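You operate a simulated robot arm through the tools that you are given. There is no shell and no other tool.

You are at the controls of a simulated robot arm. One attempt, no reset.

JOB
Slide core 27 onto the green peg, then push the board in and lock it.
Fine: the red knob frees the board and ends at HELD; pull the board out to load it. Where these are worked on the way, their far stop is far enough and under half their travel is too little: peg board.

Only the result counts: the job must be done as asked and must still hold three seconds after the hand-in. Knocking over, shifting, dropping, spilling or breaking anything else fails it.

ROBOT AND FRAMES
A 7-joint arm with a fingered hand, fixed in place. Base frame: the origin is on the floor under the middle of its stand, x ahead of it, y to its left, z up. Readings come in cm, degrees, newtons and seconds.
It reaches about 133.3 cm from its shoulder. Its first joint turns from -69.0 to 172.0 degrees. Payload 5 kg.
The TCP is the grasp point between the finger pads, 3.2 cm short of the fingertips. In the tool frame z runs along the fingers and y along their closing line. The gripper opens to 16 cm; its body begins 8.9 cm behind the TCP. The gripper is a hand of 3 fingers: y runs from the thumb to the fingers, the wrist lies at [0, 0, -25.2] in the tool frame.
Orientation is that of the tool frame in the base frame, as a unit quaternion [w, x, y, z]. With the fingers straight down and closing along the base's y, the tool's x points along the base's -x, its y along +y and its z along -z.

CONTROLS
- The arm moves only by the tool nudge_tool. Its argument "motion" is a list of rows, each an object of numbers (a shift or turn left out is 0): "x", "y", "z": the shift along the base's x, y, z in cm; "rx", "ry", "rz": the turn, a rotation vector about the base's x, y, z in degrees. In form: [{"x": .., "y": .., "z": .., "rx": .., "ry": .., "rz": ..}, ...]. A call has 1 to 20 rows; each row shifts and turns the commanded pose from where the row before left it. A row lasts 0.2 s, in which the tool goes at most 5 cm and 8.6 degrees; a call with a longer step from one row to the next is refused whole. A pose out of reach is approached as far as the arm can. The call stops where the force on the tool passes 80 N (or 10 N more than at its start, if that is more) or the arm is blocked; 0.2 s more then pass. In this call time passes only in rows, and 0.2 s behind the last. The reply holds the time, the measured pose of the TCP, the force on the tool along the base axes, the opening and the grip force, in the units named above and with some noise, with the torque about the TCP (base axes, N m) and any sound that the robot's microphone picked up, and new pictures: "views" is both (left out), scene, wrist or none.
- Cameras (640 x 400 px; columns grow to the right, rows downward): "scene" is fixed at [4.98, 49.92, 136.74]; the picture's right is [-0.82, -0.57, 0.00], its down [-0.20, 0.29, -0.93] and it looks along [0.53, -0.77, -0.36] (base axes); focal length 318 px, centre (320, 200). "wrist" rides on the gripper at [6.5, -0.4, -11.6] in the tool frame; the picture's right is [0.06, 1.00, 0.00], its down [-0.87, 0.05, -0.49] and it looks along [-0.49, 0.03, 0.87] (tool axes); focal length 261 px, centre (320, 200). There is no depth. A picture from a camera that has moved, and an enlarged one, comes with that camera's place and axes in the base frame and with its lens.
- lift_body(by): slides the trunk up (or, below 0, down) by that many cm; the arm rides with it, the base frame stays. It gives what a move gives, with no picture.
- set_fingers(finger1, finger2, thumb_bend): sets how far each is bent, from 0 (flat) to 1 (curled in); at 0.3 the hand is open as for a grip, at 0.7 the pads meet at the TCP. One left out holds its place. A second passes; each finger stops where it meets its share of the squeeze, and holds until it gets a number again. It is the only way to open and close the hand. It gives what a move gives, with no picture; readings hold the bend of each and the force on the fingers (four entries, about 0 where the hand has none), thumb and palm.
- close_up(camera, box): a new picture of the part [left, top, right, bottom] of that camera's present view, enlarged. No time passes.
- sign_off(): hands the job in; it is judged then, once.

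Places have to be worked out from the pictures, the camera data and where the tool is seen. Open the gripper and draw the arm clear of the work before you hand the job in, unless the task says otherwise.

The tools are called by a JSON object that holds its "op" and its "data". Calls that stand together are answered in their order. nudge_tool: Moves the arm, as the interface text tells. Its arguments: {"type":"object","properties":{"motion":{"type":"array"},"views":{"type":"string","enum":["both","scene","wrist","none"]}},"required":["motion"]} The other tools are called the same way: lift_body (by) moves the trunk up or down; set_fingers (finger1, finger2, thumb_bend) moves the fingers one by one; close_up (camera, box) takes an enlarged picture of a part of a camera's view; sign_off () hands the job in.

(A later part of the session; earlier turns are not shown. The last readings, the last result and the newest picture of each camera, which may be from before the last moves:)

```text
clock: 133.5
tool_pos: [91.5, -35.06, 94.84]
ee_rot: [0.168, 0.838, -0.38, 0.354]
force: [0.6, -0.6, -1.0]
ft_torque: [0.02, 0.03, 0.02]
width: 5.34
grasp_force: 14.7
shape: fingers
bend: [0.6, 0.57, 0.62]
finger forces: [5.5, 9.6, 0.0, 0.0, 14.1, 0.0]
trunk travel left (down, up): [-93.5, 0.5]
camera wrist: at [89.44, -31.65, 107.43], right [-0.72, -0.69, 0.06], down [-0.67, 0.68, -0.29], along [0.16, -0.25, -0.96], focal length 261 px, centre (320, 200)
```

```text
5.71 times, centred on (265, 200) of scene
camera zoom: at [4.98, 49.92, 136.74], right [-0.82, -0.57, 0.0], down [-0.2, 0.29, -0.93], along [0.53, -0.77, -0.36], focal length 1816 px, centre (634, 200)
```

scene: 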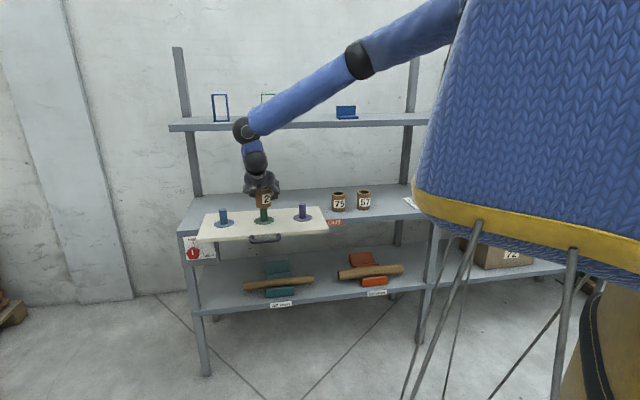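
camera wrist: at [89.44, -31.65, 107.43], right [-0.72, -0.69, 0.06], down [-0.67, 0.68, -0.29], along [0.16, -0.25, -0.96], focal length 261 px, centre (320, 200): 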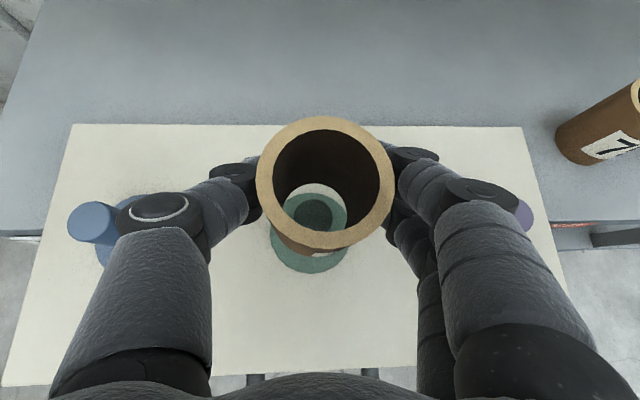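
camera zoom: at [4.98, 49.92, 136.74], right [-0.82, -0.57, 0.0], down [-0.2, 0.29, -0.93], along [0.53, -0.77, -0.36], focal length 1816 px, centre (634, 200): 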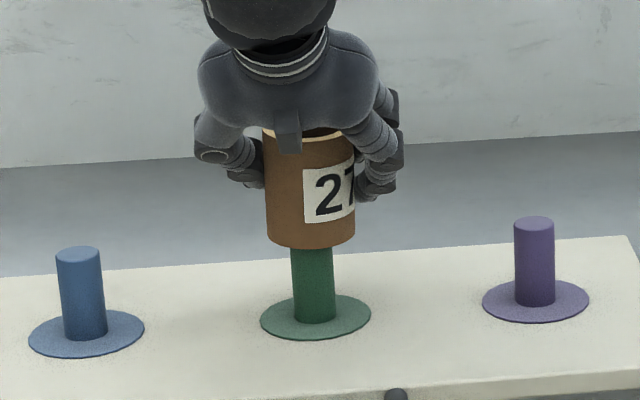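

Through the bore the peg's top is concentric with the core. I lower the core over the peg.

{"op": "nudge_tool", "data": {"motion": [{"z": -1.5}, {"z": -1.5}, {"z": -1.5}], "views": "both"}}

{"op": "close_up", "data": {"camera": "scene", "box": [220, 165, 310, 235]}}

```text
clock: 134.3
tool_pos: [91.58, -35.13, 90.31]
ee_rot: [0.169, 0.837, -0.38, 0.355]
force: [0.4, 0.1, -0.1]
ft_torque: [0.01, 0.03, -0.02]
width: 5.33
grasp_force: 14.7
shape: fingers
bend: [0.6, 0.57, 0.62]
finger forces: [5.5, 9.6, 0.1, 0.0, 14.2, 0.1]
trunk travel left (down, up): [-93.5, 0.5]
camera wrist: at [89.56, -31.63, 102.98], right [-0.72, -0.69, 0.06], down [-0.67, 0.68, -0.29], along [0.16, -0.25, -0.96], focal length 261 px, centre (320, 200)
```

scene: 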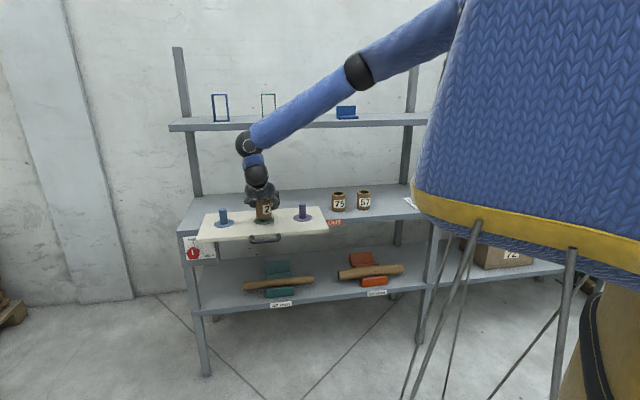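
wrist: 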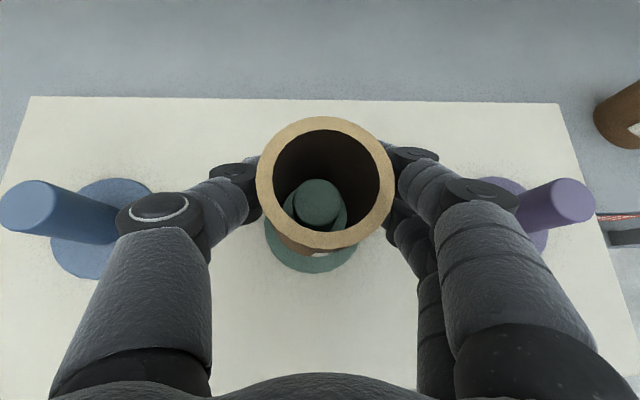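

```text
5.71 times, centred on (265, 200) of scene
camera zoom: at [4.98, 49.92, 136.74], right [-0.82, -0.57, 0.0], down [-0.2, 0.29, -0.93], along [0.53, -0.77, -0.36], focal length 1816 px, centre (634, 200)
```

zoom: 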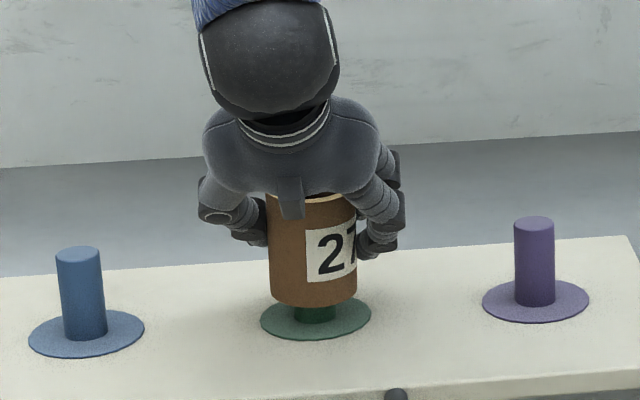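

The core slides freely over the green peg, no contact force. I lower the last ~2 cm slowly until the base touches the flange.

{"op": "nudge_tool", "data": {"motion": [{"z": -1.2}, {"z": -0.6}], "views": "none"}}

{"op": "close_up", "data": {"camera": "scene", "box": [220, 165, 310, 235]}}

```text
clock: 134.9
tool_pos: [91.54, -35.07, 88.64]
ee_rot: [0.168, 0.838, -0.379, 0.355]
force: [0.4, -0.3, -0.9]
ft_torque: [0.03, -0.01, 0.03]
width: 5.32
grasp_force: 14.9
shape: fingers
bend: [0.6, 0.57, 0.62]
finger forces: [5.5, 9.6, 0.0, 0.0, 14.1, 0.0]
trunk travel left (down, up): [-93.5, 0.5]
```

```text
5.71 times, centred on (265, 200) of scene
camera zoom: at [4.98, 49.92, 136.74], right [-0.82, -0.57, 0.0], down [-0.2, 0.29, -0.93], along [0.53, -0.77, -0.36], focal length 1816 px, centre (634, 200)
```

zoom: 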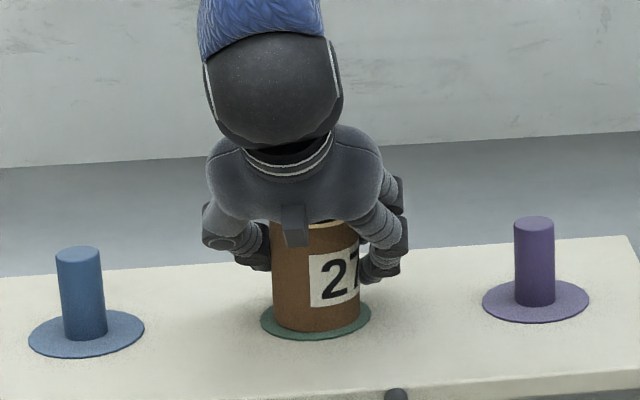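

Nearly seated. I lower in small steps until I feel the flange.

{"op": "nudge_tool", "data": {"motion": [{"z": -0.35}], "views": "none"}}

{"op": "nudge_tool", "data": {"motion": [{"z": -0.3}], "views": "none"}}

```text
clock: 135.3
tool_pos: [91.41, -35.08, 88.26]
ee_rot: [0.167, 0.838, -0.379, 0.355]
force: [0.6, 0.4, 3.4]
ft_torque: [-0.08, 0.04, 0.04]
width: 5.33
grasp_force: 15.5
shape: fingers
bend: [0.6, 0.57, 0.62]
finger forces: [6.1, 10.2, 0.1, 0.0, 14.9, 0.0]
trunk travel left (down, up): [-93.5, 0.5]
```

```text
clock: 135.7
tool_pos: [91.49, -35.07, 88.03]
ee_rot: [0.167, 0.837, -0.38, 0.356]
force: [4.0, -2.5, 15.4]
ft_torque: [-0.42, 0.12, 0.12]
width: 5.32
grasp_force: 17.8
shape: fingers
bend: [0.61, 0.58, 0.62]
finger forces: [7.4, 11.5, 0.0, 0.1, 16.6, 0.0]
trunk travel left (down, up): [-93.5, 0.5]
```

Seated on the flange (15 N). I relieve 0.25 cm and open the fingers.

{"op": "nudge_tool", "data": {"motion": [{"z": 0.25}], "views": "none"}}

{"op": "set_fingers", "data": {"finger1": 0.48, "finger2": 0.48, "thumb_bend": 0.48}}

{"op": "close_up", "data": {"camera": "wrist", "box": [0, 0, 640, 400]}}

{"op": "close_up", "data": {"camera": "scene", "box": [220, 165, 310, 235]}}

```text
clock: 136.1
tool_pos: [91.28, -35.0, 88.14]
ee_rot: [0.168, 0.838, -0.379, 0.355]
force: [3.6, -4.0, 11.5]
ft_torque: [-0.35, 0.09, 0.09]
width: 5.29
grasp_force: 17.5
shape: fingers
bend: [0.61, 0.58, 0.62]
finger forces: [7.4, 11.2, 0.1, 0.0, 16.3, 0.0]
trunk travel left (down, up): [-93.5, 0.5]
```

```text
clock: 137.1
tool_pos: [91.43, -35.12, 88.08]
ee_rot: [0.168, 0.838, -0.38, 0.355]
force: [-0.2, -0.6, -0.5]
ft_torque: [0.01, -0.01, 0.04]
width: 9.49
grasp_force: 0.0
shape: fingers
bend: [0.48, 0.48, 0.48]
finger forces: [0.0, 0.0, 0.0, 0.1, 0.1, 0.0]
trunk travel left (down, up): [-93.5, 0.5]
```

```text
1.00 times, centred on (320, 200) of wrist (not enlarged: the box is as wide or as high as the picture)
camera zoom: at [89.41, -31.64, 100.67], right [-0.72, -0.69, 0.06], down [-0.67, 0.68, -0.29], along [0.16, -0.25, -0.96], focal length 261 px, centre (320, 200)
```

zoom: 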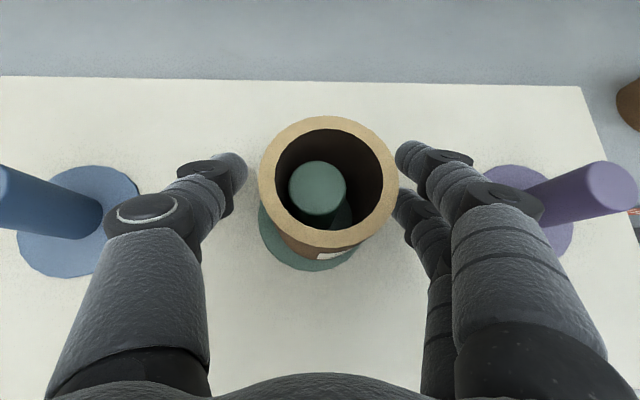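

```text
5.71 times, centred on (265, 200) of scene
camera zoom: at [4.98, 49.92, 136.74], right [-0.82, -0.57, 0.0], down [-0.2, 0.29, -0.93], along [0.53, -0.77, -0.36], focal length 1816 px, centre (634, 200)
```

zoom: 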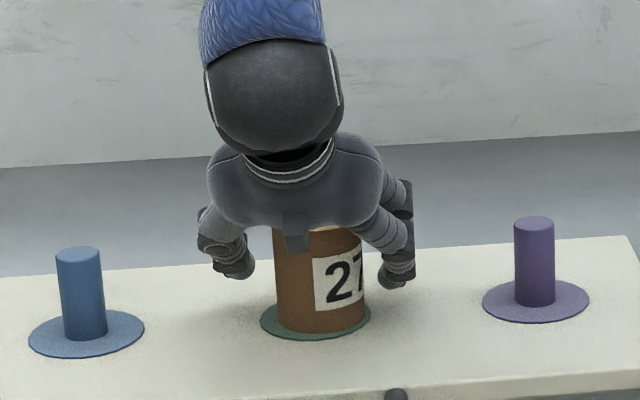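

Core 27 stands upright on the green peg and the fingers are clear. I withdraw along the finger axis.

{"op": "nudge_tool", "data": {"motion": [{"x": -1.2, "y": 1.4, "z": 1.75}, {"x": -1.6, "y": 1.9, "z": 2.4}, {"x": -1.6, "y": 1.9, "z": 2.4}, {"x": -1.6, "y": 1.9, "z": 2.4}], "views": "both"}}

{"op": "close_up", "data": {"camera": "scene", "box": [190, 165, 350, 265]}}

```text
clock: 138.1
tool_pos: [85.24, -28.04, 97.18]
ee_rot: [0.169, 0.838, -0.38, 0.354]
force: [0.4, 0.5, 0.5]
ft_torque: [-0.04, -0.05, 0.02]
width: 9.49
grasp_force: 0.0
shape: fingers
bend: [0.48, 0.48, 0.48]
finger forces: [0.2, 0.0, 0.0, 0.1, 0.1, 0.0]
trunk travel left (down, up): [-93.5, 0.5]
camera wrist: at [83.19, -24.53, 109.68], right [-0.73, -0.69, 0.06], down [-0.67, 0.68, -0.29], along [0.16, -0.25, -0.96], focal length 261 px, centre (320, 200)
```

scene: 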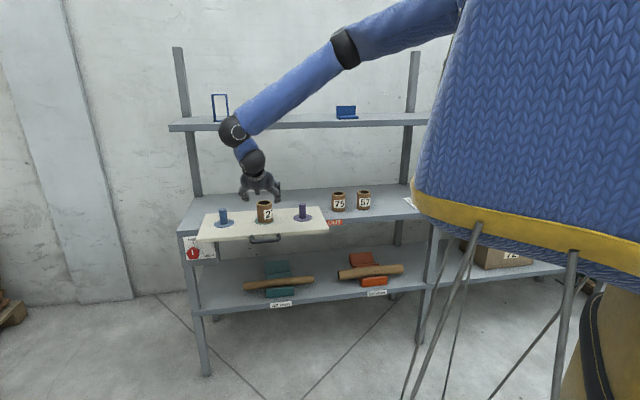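
wrist: 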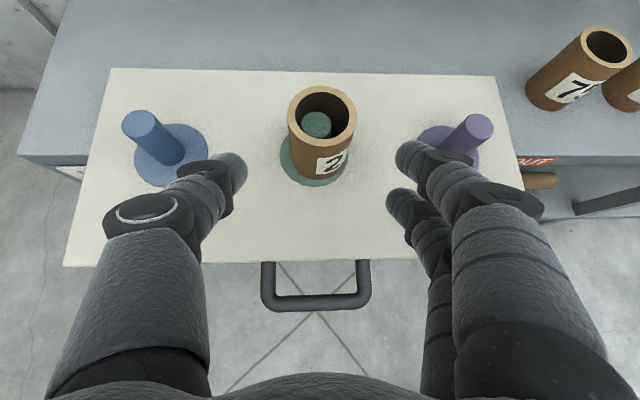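

```text
4.00 times, centred on (270, 215) of scene
camera zoom: at [4.98, 49.92, 136.74], right [-0.82, -0.57, 0.0], down [-0.2, 0.29, -0.93], along [0.53, -0.77, -0.36], focal length 1271 px, centre (520, 140)
```

zoom: 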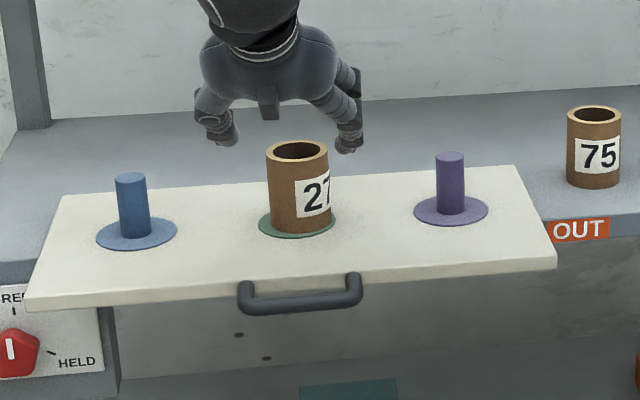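

Core 27 sits on the green peg, board label OUT. Next I'll push the board in via the handle bar: I back off in −n above the handle, easing the yaw.

{"op": "nudge_tool", "data": {"motion": [{"x": -2.5, "y": 2.5, "z": 1.0, "rz": 2.5}, {"x": -2.83, "y": 2.83, "rz": 2.5}, {"x": -2.83, "y": 2.83, "rz": 2.5}, {"x": -2.83, "y": 2.83, "rz": 2.0}], "views": "wrist"}}

{"op": "set_fingers", "data": {"finger1": 0.72, "finger2": 0.72, "thumb_bend": 0.72}}

```text
clock: 139.1
tool_pos: [74.3, -16.66, 98.05]
ee_rot: [0.14, 0.866, -0.308, 0.369]
force: [0.3, 0.5, 0.6]
ft_torque: [0.0, -0.02, -0.02]
width: 9.49
grasp_force: 0.1
shape: fingers
bend: [0.48, 0.48, 0.48]
finger forces: [0.0, 0.0, 0.0, 0.0, 0.0, 0.0]
trunk travel left (down, up): [-93.5, 0.5]
camera wrist: at [71.73, -13.71, 110.75], right [-0.6, -0.8, 0.06], down [-0.77, 0.56, -0.29], along [0.2, -0.22, -0.96], focal length 261 px, centre (320, 200)
```

wrist: 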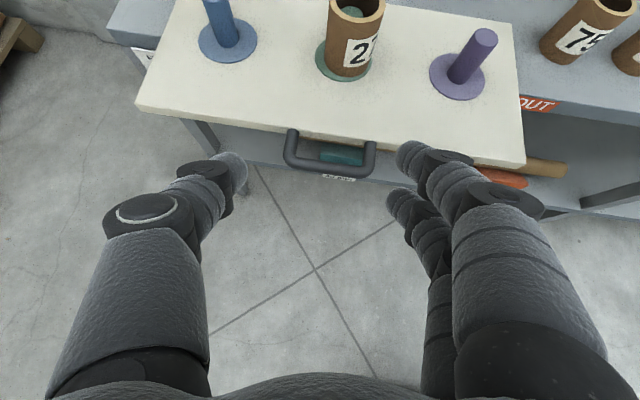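

```text
clock: 140.1
tool_pos: [74.28, -16.79, 98.12]
ee_rot: [0.138, 0.866, -0.309, 0.367]
force: [-0.1, -1.1, 0.3]
ft_torque: [0.0, 0.04, -0.03]
width: 0.65
grasp_force: 0.1
shape: fingers
bend: [0.72, 0.72, 0.72]
finger forces: [0.0, 0.0, 0.0, 0.1, 0.1, 0.1]
trunk travel left (down, up): [-93.5, 0.5]
```

No limits, fingers closed. The bar is at n≈73.8. I lower the fingertips to bar height in front of it.

{"op": "nudge_tool", "data": {"motion": [{"z": -4.8}, {"z": -4.8}, {"z": -4.8}], "views": "both"}}

{"op": "close_up", "data": {"camera": "scene", "box": [200, 180, 330, 270]}}

```text
clock: 140.9
tool_pos: [74.46, -17.06, 83.78]
ee_rot: [0.138, 0.866, -0.309, 0.367]
force: [0.7, 1.0, 0.3]
ft_torque: [0.0, 0.01, -0.02]
width: 0.64
grasp_force: 0.0
shape: fingers
bend: [0.72, 0.72, 0.72]
finger forces: [0.0, 0.0, 0.1, 0.1, 0.1, 0.0]
trunk travel left (down, up): [-93.5, 0.5]
camera wrist: at [71.89, -14.06, 96.34], right [-0.6, -0.8, 0.06], down [-0.77, 0.56, -0.29], along [0.2, -0.22, -0.96], focal length 261 px, centre (320, 200)
```

scene: 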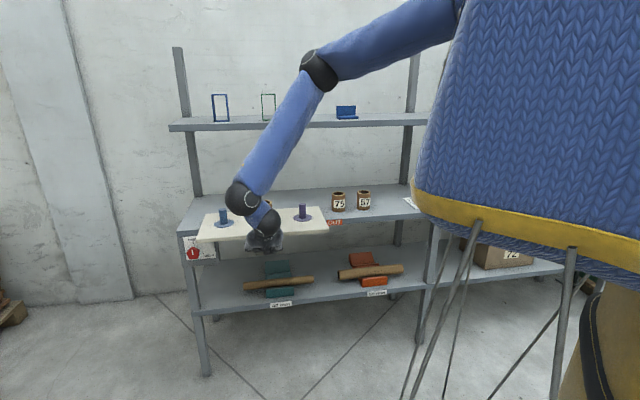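
wrist: 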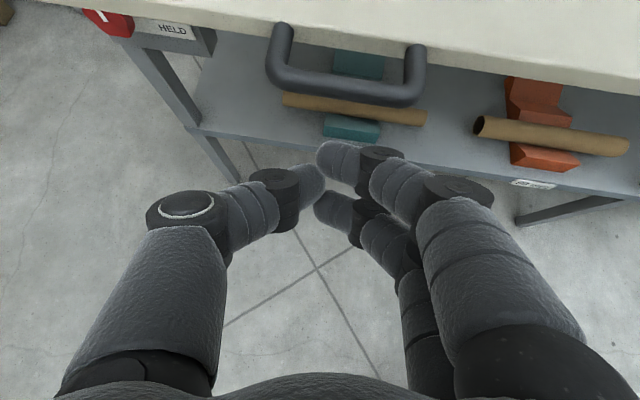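

```text
4.44 times, centred on (265, 225) of scene
camera zoom: at [4.98, 49.92, 136.74], right [-0.82, -0.57, 0.0], down [-0.2, 0.29, -0.93], along [0.53, -0.77, -0.36], focal length 1412 px, centre (564, 89)
```

zoom: 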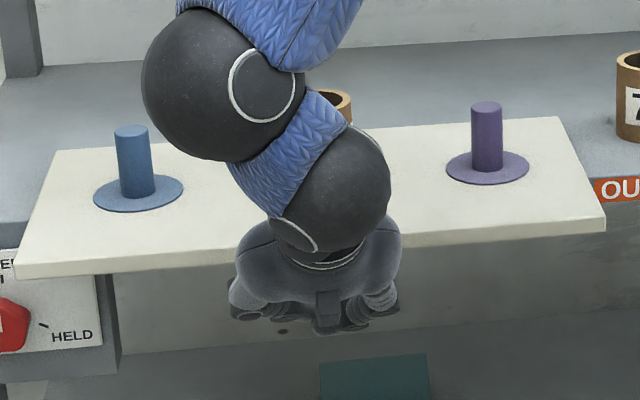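

Fingertips are in front of the bar at its height. I advance along +n to contact.

{"op": "nudge_tool", "data": {"motion": [{"x": 1.4, "y": -1.4, "z": -0.1}, {"x": 1.4, "y": -1.4}, {"x": 1.2, "y": -1.2}, {"x": 0.9, "y": -0.9}], "views": "wrist"}}

{"op": "close_up", "data": {"camera": "wrist", "box": [200, 60, 480, 260]}}

```text
clock: 141.9
tool_pos: [79.32, -21.92, 83.58]
ee_rot: [0.138, 0.866, -0.309, 0.367]
force: [0.7, 0.3, -1.3]
ft_torque: [0.02, 0.06, 0.0]
width: 0.63
grasp_force: 0.1
shape: fingers
bend: [0.72, 0.72, 0.72]
finger forces: [0.0, 0.0, 0.0, 0.0, 0.0, 0.1]
trunk travel left (down, up): [-93.5, 0.5]
camera wrist: at [76.83, -19.03, 96.14], right [-0.6, -0.8, 0.06], down [-0.77, 0.56, -0.29], along [0.2, -0.22, -0.96], focal length 261 px, centre (320, 200)
```

wrist: 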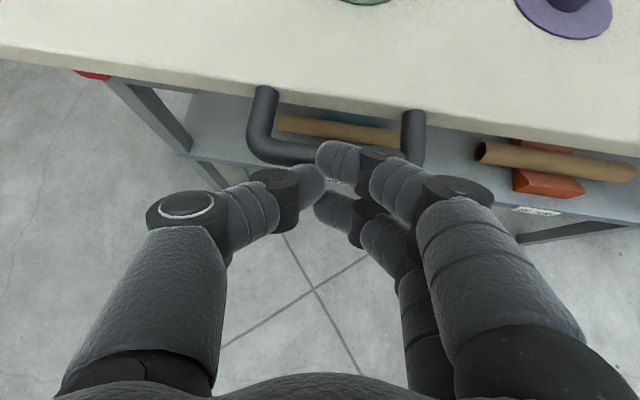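

```text
2.00 times, centred on (340, 160) of wrist
camera zoom: at [76.83, -19.03, 96.14], right [-0.6, -0.8, 0.06], down [-0.77, 0.56, -0.29], along [0.2, -0.22, -0.96], focal length 521 px, centre (280, 280)
```

zoom: 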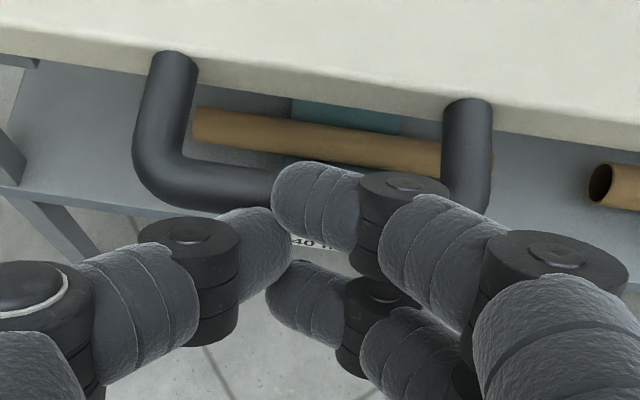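

Finger 1 looks slightly above the bar's level, so I back off 2.5 cm, lower 1.2 cm, and approach again so its tip meets the bar squarely.

{"op": "nudge_tool", "data": {"motion": [{"x": -1.9, "y": 1.9}, {"z": -1.2}, {"x": 0.7, "y": -0.7}], "views": "none"}}

{"op": "close_up", "data": {"camera": "wrist", "box": [200, 60, 480, 260]}}

```text
clock: 142.7
tool_pos: [78.08, -20.63, 82.33]
ee_rot: [0.137, 0.867, -0.309, 0.368]
force: [-0.1, 0.4, 0.5]
ft_torque: [-0.01, 0.01, 0.01]
width: 0.65
grasp_force: 0.1
shape: fingers
bend: [0.72, 0.72, 0.72]
finger forces: [0.1, 0.1, 0.1, 0.0, 0.0, 0.0]
trunk travel left (down, up): [-93.5, 0.5]
```

```text
2.00 times, centred on (340, 160) of wrist
camera zoom: at [75.54, -17.56, 95.0], right [-0.6, -0.8, 0.06], down [-0.77, 0.56, -0.29], along [0.2, -0.22, -0.96], focal length 521 px, centre (280, 280)
```

zoom: 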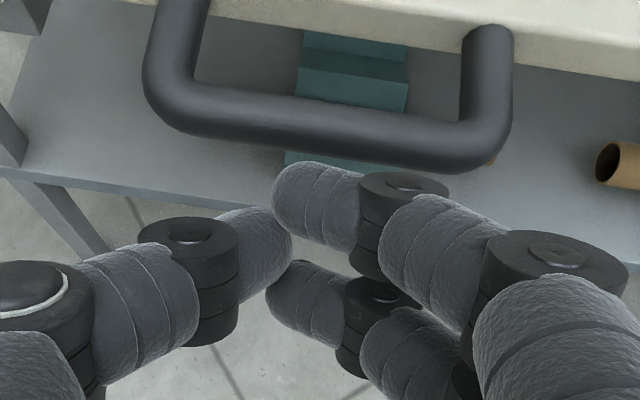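

Now the tip is level with the bar just ahead. I push forward along +n in small steps.

{"op": "nudge_tool", "data": {"motion": [{"x": 0.7, "y": -0.7}, {"x": 0.7, "y": -0.7}, {"x": 0.7, "y": -0.7}], "views": "none"}}

{"op": "close_up", "data": {"camera": "wrist", "box": [200, 60, 480, 260]}}

```text
clock: 143.5
tool_pos: [80.2, -22.65, 82.22]
ee_rot: [0.138, 0.867, -0.308, 0.368]
force: [-1.0, 1.1, 1.3]
ft_torque: [-0.05, -0.02, -0.03]
width: 0.59
grasp_force: 1.5
shape: fingers
bend: [0.72, 0.72, 0.72]
finger forces: [2.8, 0.0, 0.1, 0.0, 0.1, 0.0]
trunk travel left (down, up): [-93.5, 0.5]
```

```text
2.00 times, centred on (340, 160) of wrist
camera zoom: at [77.7, -19.73, 94.87], right [-0.6, -0.8, 0.06], down [-0.77, 0.56, -0.29], along [0.2, -0.22, -0.96], focal length 521 px, centre (280, 280)
```

zoom: 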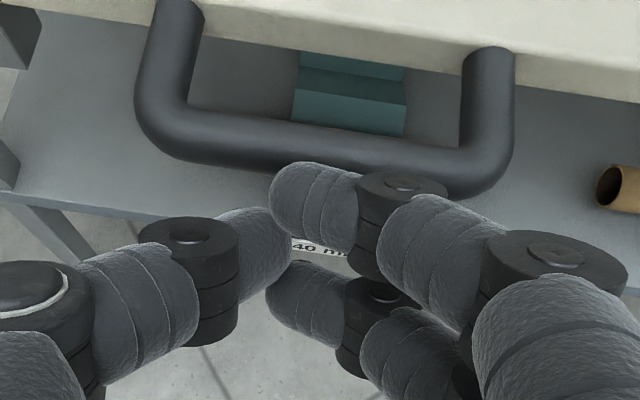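

Contact (2.8 N) and the bar moves. I push on smoothly at ~6 cm/s.

{"op": "nudge_tool", "data": {"motion": [{"x": 0.8, "y": -0.8}, {"x": 0.8, "y": -0.8}, {"x": 0.8, "y": -0.8}, {"x": 0.8, "y": -0.8}, {"x": 0.8, "y": -0.8}, {"x": 0.8, "y": -0.8}], "views": "both"}}

{"op": "close_up", "data": {"camera": "wrist", "box": [200, 60, 480, 260]}}

```text
clock: 144.9
tool_pos: [85.08, -27.6, 82.2]
ee_rot: [0.137, 0.867, -0.309, 0.367]
force: [-0.4, 0.3, 0.4]
ft_torque: [-0.02, -0.02, 0.0]
width: 0.58
grasp_force: 0.7
shape: fingers
bend: [0.72, 0.72, 0.72]
finger forces: [1.6, 0.0, 0.0, 0.0, 0.1, 0.1]
trunk travel left (down, up): [-93.5, 0.5]
camera wrist: at [82.57, -24.67, 94.81], right [-0.6, -0.8, 0.06], down [-0.77, 0.56, -0.29], along [0.2, -0.22, -0.96], focal length 261 px, centre (320, 200)
```

scene: 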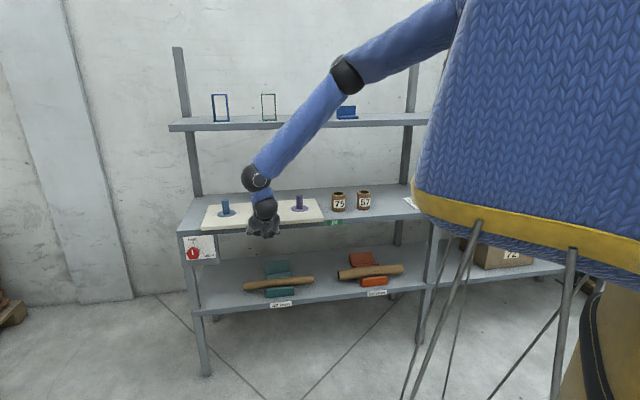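
wrist: 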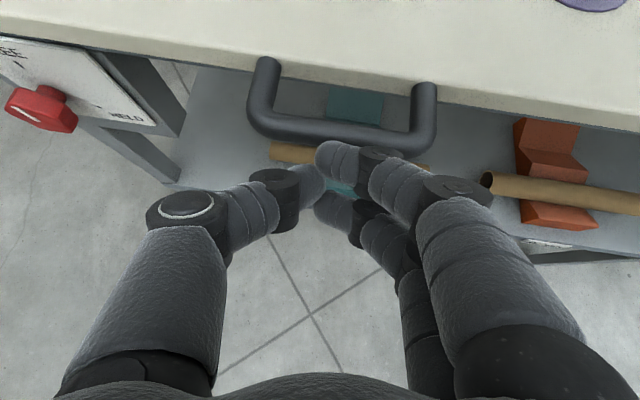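

```text
2.00 times, centred on (340, 160) of wrist
camera zoom: at [82.57, -24.67, 94.81], right [-0.6, -0.8, 0.06], down [-0.77, 0.56, -0.29], along [0.2, -0.22, -0.96], focal length 521 px, centre (280, 280)
```

zoom: 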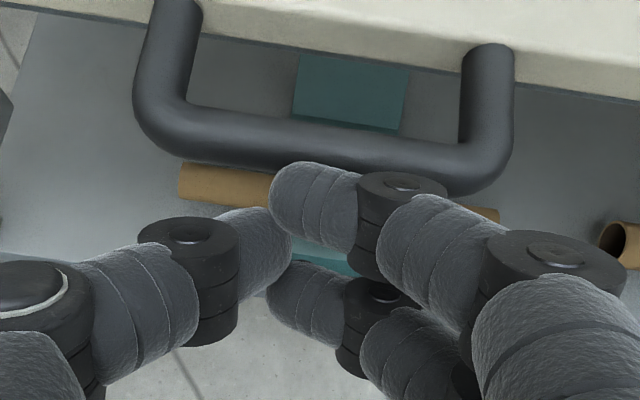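

Board moves in steadily. I continue pushing about 6 cm more.

{"op": "nudge_tool", "data": {"motion": [{"x": 0.8, "y": -0.8}, {"x": 0.8, "y": -0.8}, {"x": 0.8, "y": -0.8}, {"x": 0.8, "y": -0.8}, {"x": 0.8, "y": -0.8}], "views": "none"}}

{"op": "close_up", "data": {"camera": "wrist", "box": [200, 60, 480, 260]}}

{"op": "close_up", "data": {"camera": "scene", "box": [180, 170, 360, 270]}}

```text
clock: 146.1
tool_pos: [88.84, -31.39, 82.54]
ee_rot: [0.138, 0.866, -0.308, 0.368]
force: [-8.7, 5.9, 5.0]
ft_torque: [-0.04, -0.13, 0.01]
width: 0.42
grasp_force: 6.9
shape: fingers
bend: [0.74, 0.72, 0.72]
finger forces: [13.9, 0.1, 0.1, 0.0, 0.1, 0.0]
trunk travel left (down, up): [-93.5, 0.5]
```

```text
2.00 times, centred on (340, 160) of wrist
camera zoom: at [86.39, -28.39, 95.08], right [-0.6, -0.8, 0.06], down [-0.78, 0.56, -0.29], along [0.2, -0.22, -0.96], focal length 521 px, centre (280, 280)
```

zoom: 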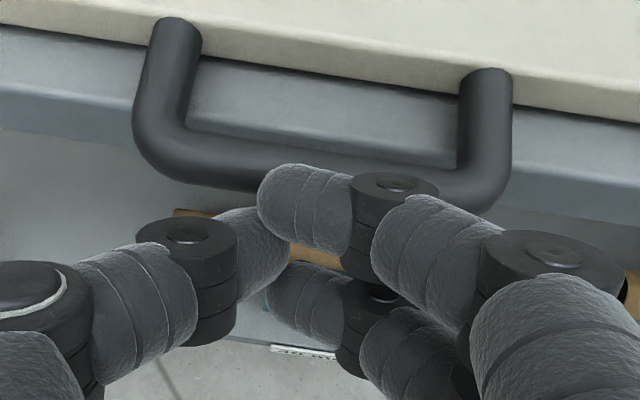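

```text
3.56 times, centred on (270, 220) of scene
camera zoom: at [4.98, 49.92, 136.74], right [-0.82, -0.57, 0.0], down [-0.2, 0.29, -0.93], along [0.53, -0.77, -0.36], focal length 1130 px, centre (498, 129)
```

zoom: 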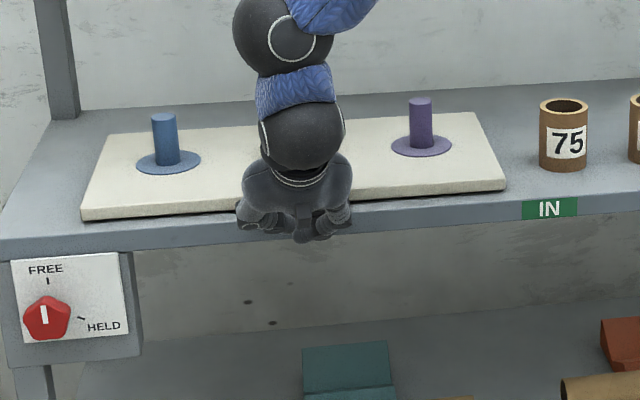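

The label reads IN and the force has risen (finger 14 N), so the board is at or near its inner stop. I press a little further to seat it fully.

{"op": "nudge_tool", "data": {"motion": [{"x": 0.4, "y": -0.4}, {"x": 0.4, "y": -0.4}], "views": "none"}}

{"op": "close_up", "data": {"camera": "wrist", "box": [200, 60, 480, 260]}}

{"op": "close_up", "data": {"camera": "scene", "box": [190, 190, 350, 290]}}

```text
clock: 146.7
tool_pos: [89.34, -31.95, 82.35]
ee_rot: [0.138, 0.868, -0.307, 0.366]
force: [-38.4, 26.1, 1.0]
ft_torque: [0.22, 0.39, 0.26]
width: 0.46
grasp_force: 31.8
shape: fingers
bend: [0.78, 0.72, 0.72]
finger forces: [30.2, 0.0, 0.1, 0.2, 32.9, 0.0]
trunk travel left (down, up): [-93.5, 0.5]
```

```text
2.00 times, centred on (340, 160) of wrist
camera zoom: at [86.87, -28.96, 94.91], right [-0.6, -0.8, 0.06], down [-0.78, 0.56, -0.28], along [0.19, -0.21, -0.96], focal length 521 px, centre (280, 280)
```

zoom: 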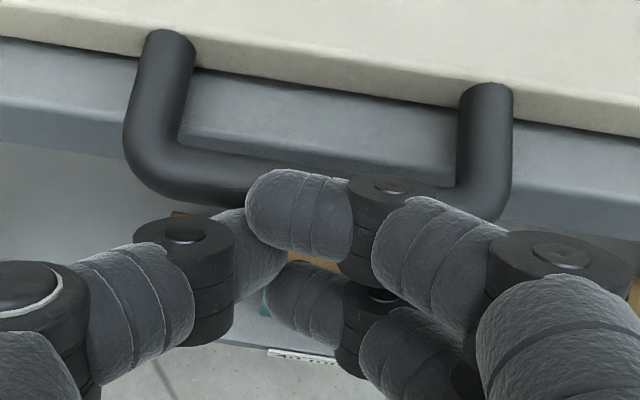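

```text
4.00 times, centred on (270, 240) of scene
camera zoom: at [4.98, 49.92, 136.74], right [-0.82, -0.57, 0.0], down [-0.2, 0.29, -0.93], along [0.53, -0.77, -0.36], focal length 1271 px, centre (520, 40)
```

zoom: 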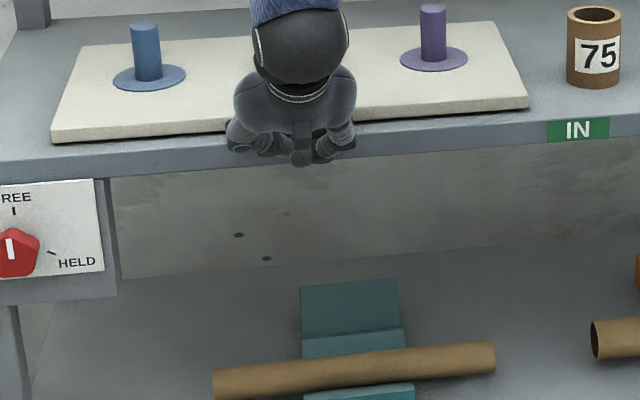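

The force jumped to ~46 N with no further travel: the board is fully in. I back off gently in −n.

{"op": "nudge_tool", "data": {"motion": [{"x": -0.5, "y": 0.5}, {"x": -1.0, "y": 1.0}, {"x": -2.0, "y": 2.0}, {"x": -2.5, "y": 2.5}, {"x": -2.5, "y": 2.5, "z": 1.0}], "views": "both"}}

{"op": "close_up", "data": {"camera": "scene", "box": [180, 170, 360, 270]}}

```text
clock: 147.9
tool_pos: [81.26, -23.84, 83.43]
ee_rot: [0.138, 0.866, -0.309, 0.368]
force: [0.3, -0.5, 0.8]
ft_torque: [-0.02, -0.01, 0.0]
width: 0.6
grasp_force: 0.3
shape: fingers
bend: [0.72, 0.72, 0.72]
finger forces: [0.0, 0.1, 0.1, 0.1, 0.0, 0.0]
trunk travel left (down, up): [-93.5, 0.5]
camera wrist: at [78.71, -20.92, 96.01], right [-0.6, -0.8, 0.06], down [-0.77, 0.56, -0.29], along [0.2, -0.22, -0.96], focal length 261 px, centre (320, 200)
```

scene: 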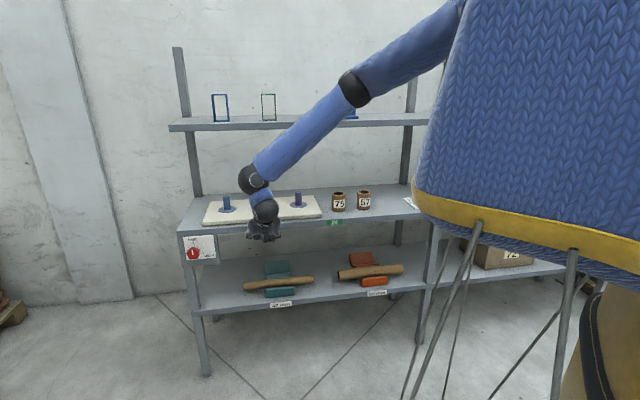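
wrist: 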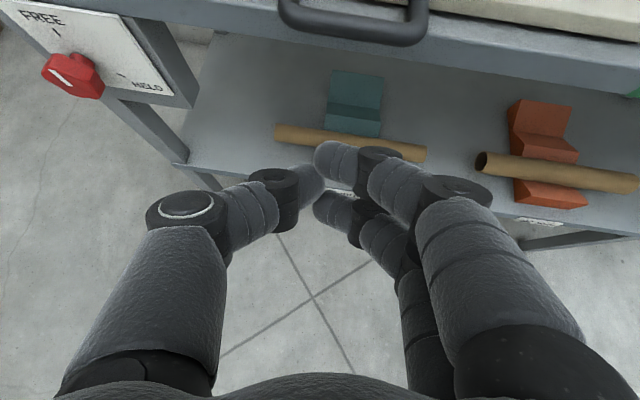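

```text
3.56 times, centred on (270, 220) of scene
camera zoom: at [4.98, 49.92, 136.74], right [-0.82, -0.57, 0.0], down [-0.2, 0.29, -0.93], along [0.53, -0.77, -0.36], focal length 1130 px, centre (498, 129)
```

zoom: 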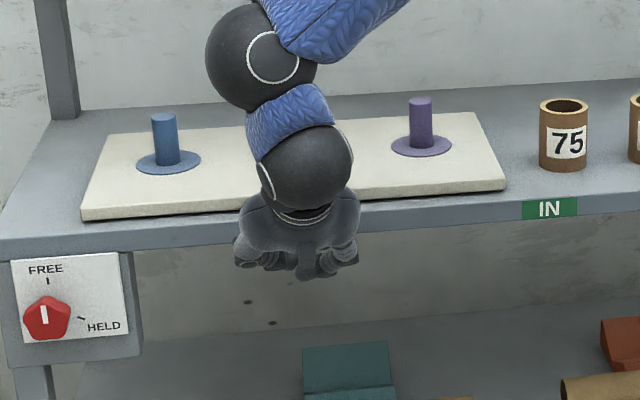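

Board is IN. For the knob I want the arm nearly stretched (shoulder ~50 cm above the knob), which keeps the wrist bend within limits. I raise the hand in free space, then lower the trunk by 40.

{"op": "nudge_tool", "data": {"motion": [{"x": -2.0, "y": 2.0, "z": 3.5}, {"x": -1.5, "y": 1.5, "z": 4.3}, {"z": 4.8}, {"z": 4.8}, {"z": 4.8}, {"z": 4.8}], "views": "scene"}}

{"op": "close_up", "data": {"camera": "scene", "box": [180, 170, 360, 270]}}

```text
clock: 149.3
tool_pos: [77.6, -20.43, 110.44]
ee_rot: [0.138, 0.867, -0.308, 0.367]
force: [0.7, 0.1, -0.1]
ft_torque: [0.03, -0.02, 0.0]
width: 0.6
grasp_force: 0.0
shape: fingers
bend: [0.72, 0.72, 0.72]
finger forces: [0.1, 0.0, 0.0, 0.1, 0.0, 0.0]
trunk travel left (down, up): [-93.5, 0.5]
```

scene: 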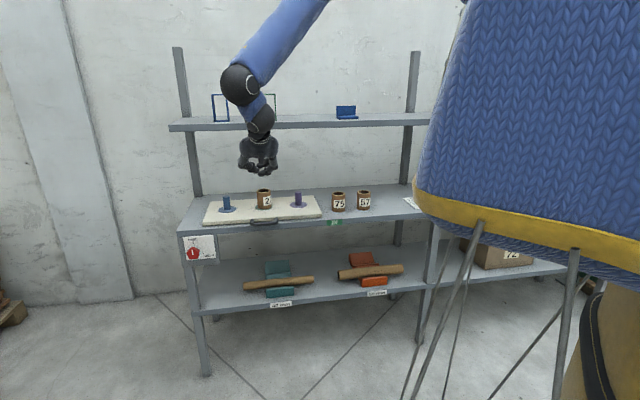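

```text
3.56 times, centred on (270, 220) of scene
camera zoom: at [4.98, 49.92, 136.74], right [-0.82, -0.57, 0.0], down [-0.2, 0.29, -0.93], along [0.53, -0.77, -0.36], focal length 1130 px, centre (498, 129)
```

zoom: 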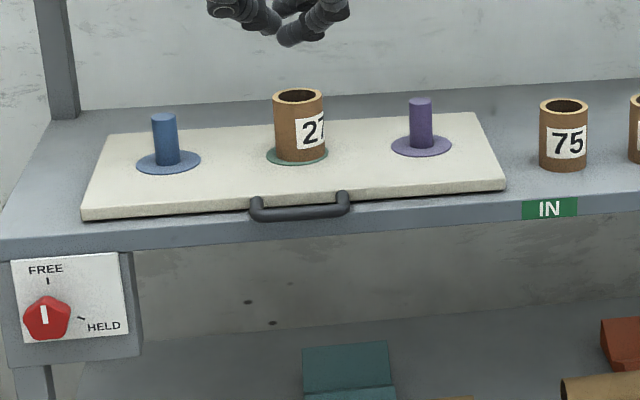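

All good: core on the green peg, board IN. I lower the trunk by 40 (hand goes to z≈70, 18 cm in front of the handle).

{"op": "lift_body", "data": {"by": -40}}

```text
clock: 153.1
tool_pos: [77.91, -20.36, 70.32]
ee_rot: [0.138, 0.867, -0.309, 0.367]
force: [-0.1, 0.6, 0.1]
ft_torque: [-0.03, -0.01, -0.01]
width: 0.6
grasp_force: 0.0
shape: fingers
bend: [0.72, 0.72, 0.72]
finger forces: [0.1, 0.1, 0.1, 0.0, 0.1, 0.1]
trunk travel left (down, up): [-53.5, 40.5]
```

I move left toward the knob and raise the pitch to about −20°, still ~10 cm in front of the panel.

{"op": "nudge_tool", "data": {"motion": [{"x": 3.5, "y": 2.45, "z": 0.8, "rx": -2.6, "ry": -3.0}, {"x": 3.5, "y": 2.45, "z": 0.8, "rx": -2.6, "ry": -3.0}, {"x": 3.5, "y": 2.45, "z": 0.8, "rx": -2.6, "ry": -3.0}, {"x": 3.5, "y": 2.45, "z": 0.8, "rx": -2.6, "ry": -3.0}, {"x": 3.5, "y": 2.45, "z": 0.8, "rx": -2.6, "ry": -3.0}, {"x": 3.5, "y": 2.45, "z": 0.8, "rx": -2.6, "ry": -3.0}], "views": "both"}}

```text
clock: 154.5
tool_pos: [98.98, -5.63, 75.24]
ee_rot: [0.205, 0.772, -0.274, 0.536]
force: [-0.5, 0.0, 0.1]
ft_torque: [0.04, -0.04, -0.01]
width: 0.61
grasp_force: 0.1
shape: fingers
bend: [0.72, 0.72, 0.72]
finger forces: [0.0, 0.0, 0.0, 0.1, 0.0, 0.0]
trunk travel left (down, up): [-53.5, 40.5]
camera wrist: at [92.87, 0.51, 85.05], right [-0.62, -0.78, 0.08], down [-0.63, 0.43, -0.65], along [0.47, -0.45, -0.76], focal length 261 px, centre (320, 200)
```

scene: 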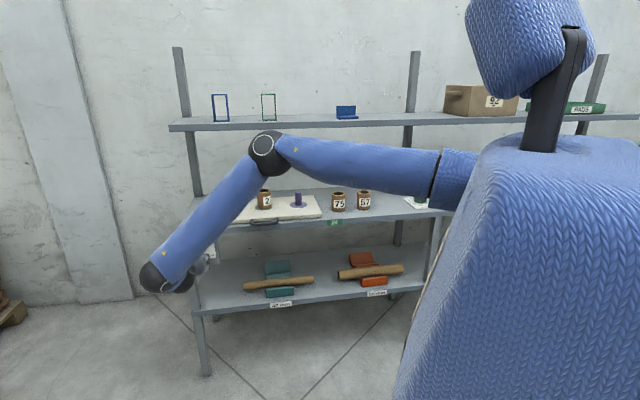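
wrist: 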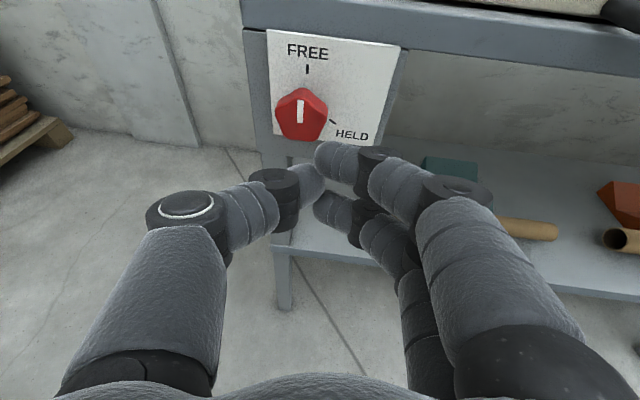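

No limits. I raise the pitch further toward level at knob height, in small steps.

{"op": "nudge_tool", "data": {"motion": [{"x": 1.4, "z": -1.4, "rx": -3.3, "ry": -3.8, "rz": -1.0}, {"x": 1.4, "z": -1.4, "rx": -3.3, "ry": -3.8, "rz": -1.0}, {"x": 1.4, "z": -1.4, "rx": -3.3, "ry": -3.8, "rz": -1.0}], "views": "both"}}

```text
clock: 155.3
tool_pos: [105.89, -5.79, 70.33]
ee_rot: [0.255, 0.687, -0.266, 0.626]
force: [0.3, -0.7, 1.2]
ft_torque: [0.03, -0.01, 0.01]
width: 0.62
grasp_force: 0.1
shape: fingers
bend: [0.72, 0.72, 0.72]
finger forces: [0.0, 0.1, 0.1, 0.0, 0.0, 0.0]
out of reach, approached as far as the arm can: row 1, 2
trunk travel left (down, up): [-53.5, 40.5]
camera wrist: at [98.39, 2.15, 77.68], right [-0.68, -0.73, 0.08], down [-0.46, 0.34, -0.82], along [0.57, -0.6, -0.56], focal length 261 px, centre (320, 200)
```

scene: 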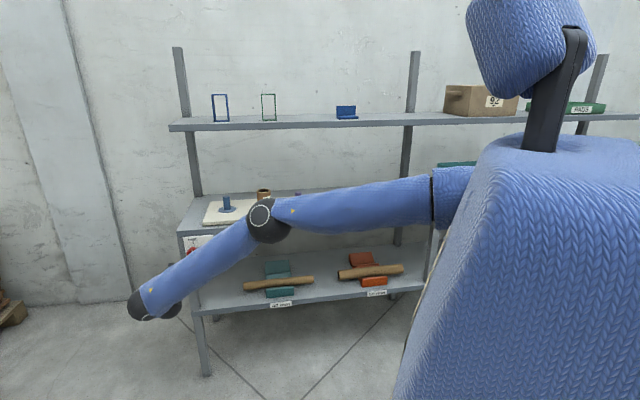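
wrist: 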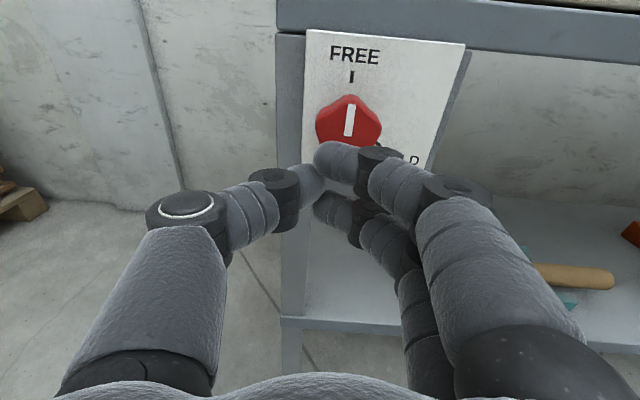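

Row 3 solved cleanly: the tool is now within ~5° of the knob axis (az −43°, pitch −5°). I roll −60° so the later +120° turn stays centred, then open the fingers.

{"op": "nudge_tool", "data": {"motion": [{"rx": -6.16, "ry": 5.8, "rz": 0.73}, {"rx": -6.16, "ry": 5.8, "rz": 0.73}, {"rx": -6.16, "ry": 5.8, "rz": 0.73}, {"rx": -6.16, "ry": 5.8, "rz": 0.73}, {"rx": -6.16, "ry": 5.8, "rz": 0.73}, {"rx": -6.16, "ry": 5.8, "rz": 0.73}, {"rx": -6.16, "ry": 5.8, "rz": 0.73}], "views": "none"}}

{"op": "set_fingers", "data": {"finger1": 0.45, "finger2": 0.45, "thumb_bend": 0.45}}

{"op": "close_up", "data": {"camera": "wrist", "box": [0, 0, 640, 400]}}

{"op": "close_up", "data": {"camera": "scene", "box": [0, 0, 640, 400]}}

```text
clock: 156.9
tool_pos: [105.95, -5.77, 70.26]
ee_rot: [0.533, 0.728, 0.112, 0.417]
force: [0.0, -0.1, 0.3]
ft_torque: [-0.03, 0.0, 0.02]
width: 0.61
grasp_force: 0.1
shape: fingers
bend: [0.72, 0.72, 0.72]
finger forces: [0.1, 0.1, 0.0, 0.1, 0.0, 0.0]
trunk travel left (down, up): [-53.5, 40.5]
```

```text
clock: 157.9
tool_pos: [105.88, -5.83, 70.22]
ee_rot: [0.532, 0.728, 0.11, 0.418]
force: [0.3, 0.5, -0.3]
ft_torque: [0.02, -0.02, -0.02]
width: 10.73
grasp_force: 0.0
shape: fingers
bend: [0.45, 0.45, 0.45]
finger forces: [0.1, 0.0, 0.0, 0.0, 0.0, 0.1]
trunk travel left (down, up): [-53.5, 40.5]
```

```text
1.00 times, centred on (320, 200) of wrist (not enlarged: the box is as wide or as high as the picture)
camera zoom: at [101.84, 6.25, 73.96], right [-0.24, -0.37, 0.9], down [-0.92, -0.21, -0.34], along [0.32, -0.9, -0.29], focal length 261 px, centre (320, 200)
```

zoom: 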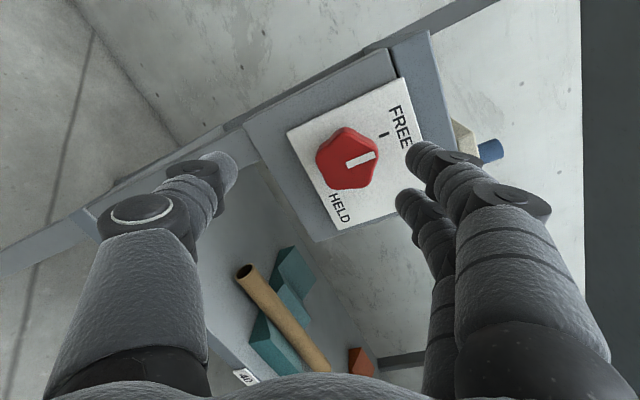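

```text
1.00 times, centred on (320, 200) of scene (not enlarged: the box is as wide or as high as the picture)
camera zoom: at [4.98, 49.92, 136.74], right [-0.82, -0.57, 0.0], down [-0.2, 0.29, -0.93], along [0.53, -0.77, -0.36], focal length 318 px, centre (320, 200)
```

zoom: 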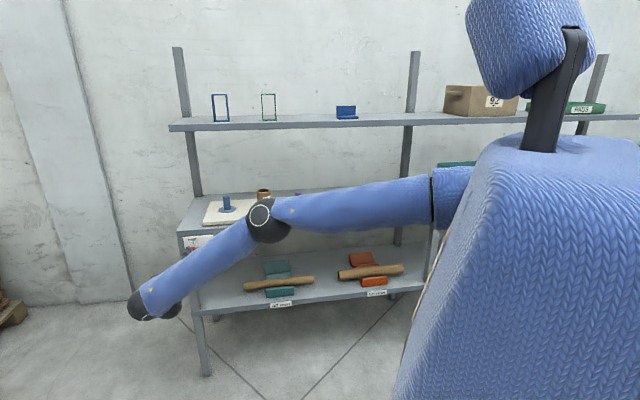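

Pointer still at FREE. I narrow the fingers to ~8 cm and align on the knob axis at n≈80 first.

{"op": "set_fingers", "data": {"finger1": 0.52, "finger2": 0.52, "thumb_bend": 0.52}}

{"op": "nudge_tool", "data": {"motion": [{"x": -0.5, "y": -1.9, "z": 0.9}], "views": "wrist"}}

{"op": "close_up", "data": {"camera": "wrist", "box": [220, 60, 476, 220]}}

```text
clock: 158.9
tool_pos: [105.91, -5.98, 70.29]
ee_rot: [0.532, 0.728, 0.11, 0.418]
force: [0.7, 0.0, -0.3]
ft_torque: [-0.02, -0.02, 0.01]
width: 7.99
grasp_force: 0.0
shape: fingers
bend: [0.52, 0.52, 0.52]
finger forces: [0.0, 0.1, 0.1, 0.0, 0.0, 0.0]
trunk travel left (down, up): [-53.5, 40.5]
```

```text
clock: 159.3
tool_pos: [106.22, -7.72, 70.78]
ee_rot: [0.531, 0.729, 0.111, 0.418]
force: [-1.4, -0.3, -1.4]
ft_torque: [0.0, -0.04, 0.01]
width: 7.98
grasp_force: 0.1
shape: fingers
bend: [0.52, 0.52, 0.52]
finger forces: [0.0, 0.0, 0.0, 0.1, 0.1, 0.0]
out of reach, approached as far as the arm can: row 1
trunk travel left (down, up): [-53.5, 40.5]
camera wrist: at [102.05, 4.34, 74.51], right [-0.24, -0.37, 0.9], down [-0.92, -0.21, -0.34], along [0.32, -0.9, -0.29], focal length 261 px, centre (320, 200)
```

wrist: 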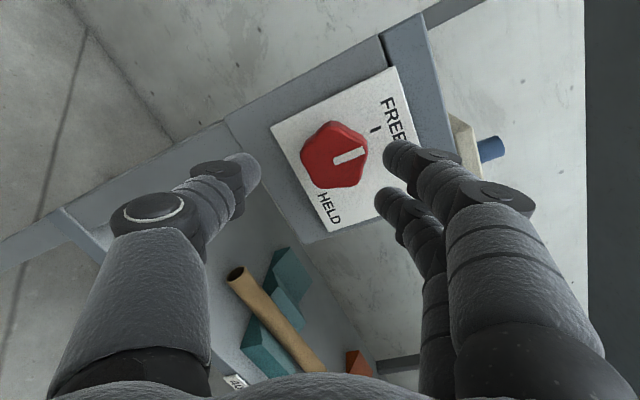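

```text
2.50 times, centred on (348, 140) of wrist
camera zoom: at [102.05, 4.34, 74.51], right [-0.24, -0.37, 0.9], down [-0.92, -0.21, -0.34], along [0.32, -0.9, -0.29], focal length 652 px, centre (250, 350)
```

zoom: 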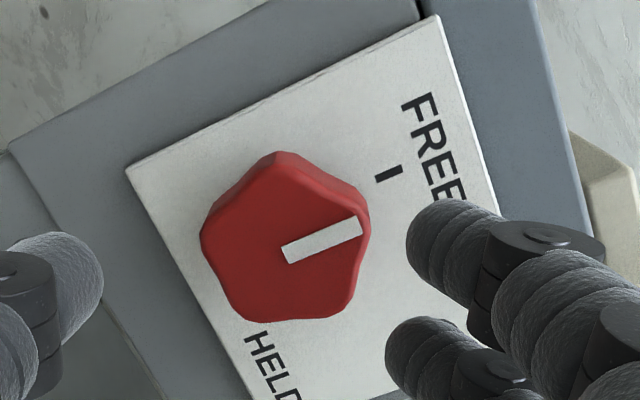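

The knob axis is confirmed (m≈−69.2, z≈71.05). I advance to the knob in two short steps, watching for contact.

{"op": "nudge_tool", "data": {"motion": [{"x": 1.6, "y": -2.0, "z": 0.15}], "views": "none"}}

{"op": "nudge_tool", "data": {"motion": [{"x": 1.6, "y": -1.9, "z": 0.15}], "views": "wrist"}}

```text
clock: 159.7
tool_pos: [107.98, -9.86, 70.88]
ee_rot: [0.532, 0.728, 0.111, 0.418]
force: [1.1, 0.5, -0.3]
ft_torque: [0.02, -0.03, 0.02]
width: 7.93
grasp_force: 0.2
shape: fingers
bend: [0.52, 0.52, 0.52]
finger forces: [0.0, 0.0, 0.0, 0.0, 0.0, 0.0]
trunk travel left (down, up): [-53.5, 40.5]
```

```text
clock: 160.1
tool_pos: [109.58, -11.64, 71.03]
ee_rot: [0.531, 0.729, 0.11, 0.418]
force: [-0.3, 0.7, 0.1]
ft_torque: [-0.01, -0.03, -0.05]
width: 7.92
grasp_force: 0.1
shape: fingers
bend: [0.52, 0.52, 0.52]
finger forces: [0.1, 0.0, 0.0, 0.0, 0.0, 0.0]
trunk travel left (down, up): [-53.5, 40.5]
camera wrist: at [105.39, 0.32, 74.79], right [-0.24, -0.37, 0.9], down [-0.92, -0.21, -0.34], along [0.32, -0.9, -0.29], focal length 261 px, centre (320, 200)
```

wrist: 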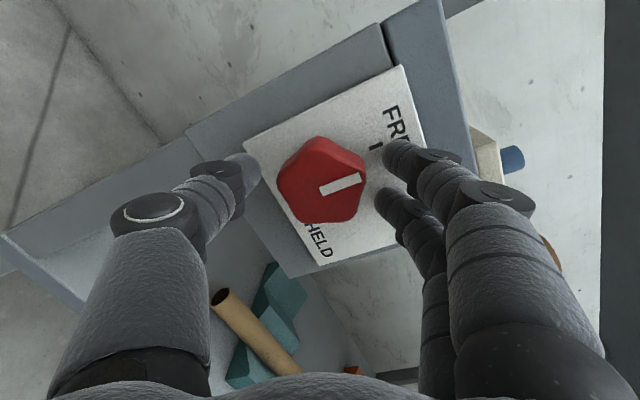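

The knob sits between the fingers exactly as in the first grip. I close on it.

{"op": "set_fingers", "data": {"finger1": 0.63, "finger2": 0.63, "thumb_bend": 0.63}}

{"op": "set_fingers", "data": {"finger1": 0.73, "finger2": 0.73, "thumb_bend": 0.73}}

{"op": "close_up", "data": {"camera": "wrist", "box": [160, 80, 480, 280]}}

```text
clock: 161.1
tool_pos: [109.55, -11.64, 71.17]
ee_rot: [0.533, 0.728, 0.109, 0.418]
force: [1.7, 3.5, 1.8]
ft_torque: [-0.02, -0.02, 0.11]
width: 4.58
grasp_force: 5.8
shape: fingers
bend: [0.61, 0.6, 0.61]
finger forces: [2.7, 2.9, 0.1, 0.1, 5.5, 0.0]
trunk travel left (down, up): [-53.5, 40.5]
```

```text
clock: 162.1
tool_pos: [109.52, -11.81, 71.11]
ee_rot: [0.533, 0.728, 0.11, 0.418]
force: [8.1, 0.4, 3.2]
ft_torque: [-0.1, -0.23, 0.07]
width: 4.38
grasp_force: 22.3
shape: fingers
bend: [0.62, 0.61, 0.65]
finger forces: [11.9, 9.8, 0.0, 0.1, 22.2, 0.1]
trunk travel left (down, up): [-53.5, 40.5]
```

```text
2.00 times, centred on (320, 180) of wrist
camera zoom: at [105.38, 0.34, 74.84], right [-0.24, -0.37, 0.9], down [-0.92, -0.21, -0.34], along [0.32, -0.9, -0.29], focal length 521 px, centre (320, 240)
```

zoom: 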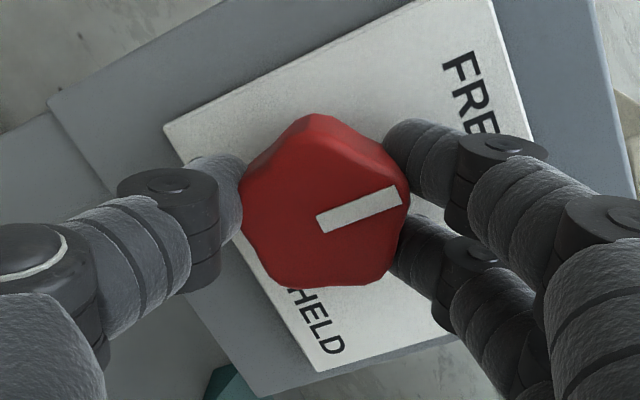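

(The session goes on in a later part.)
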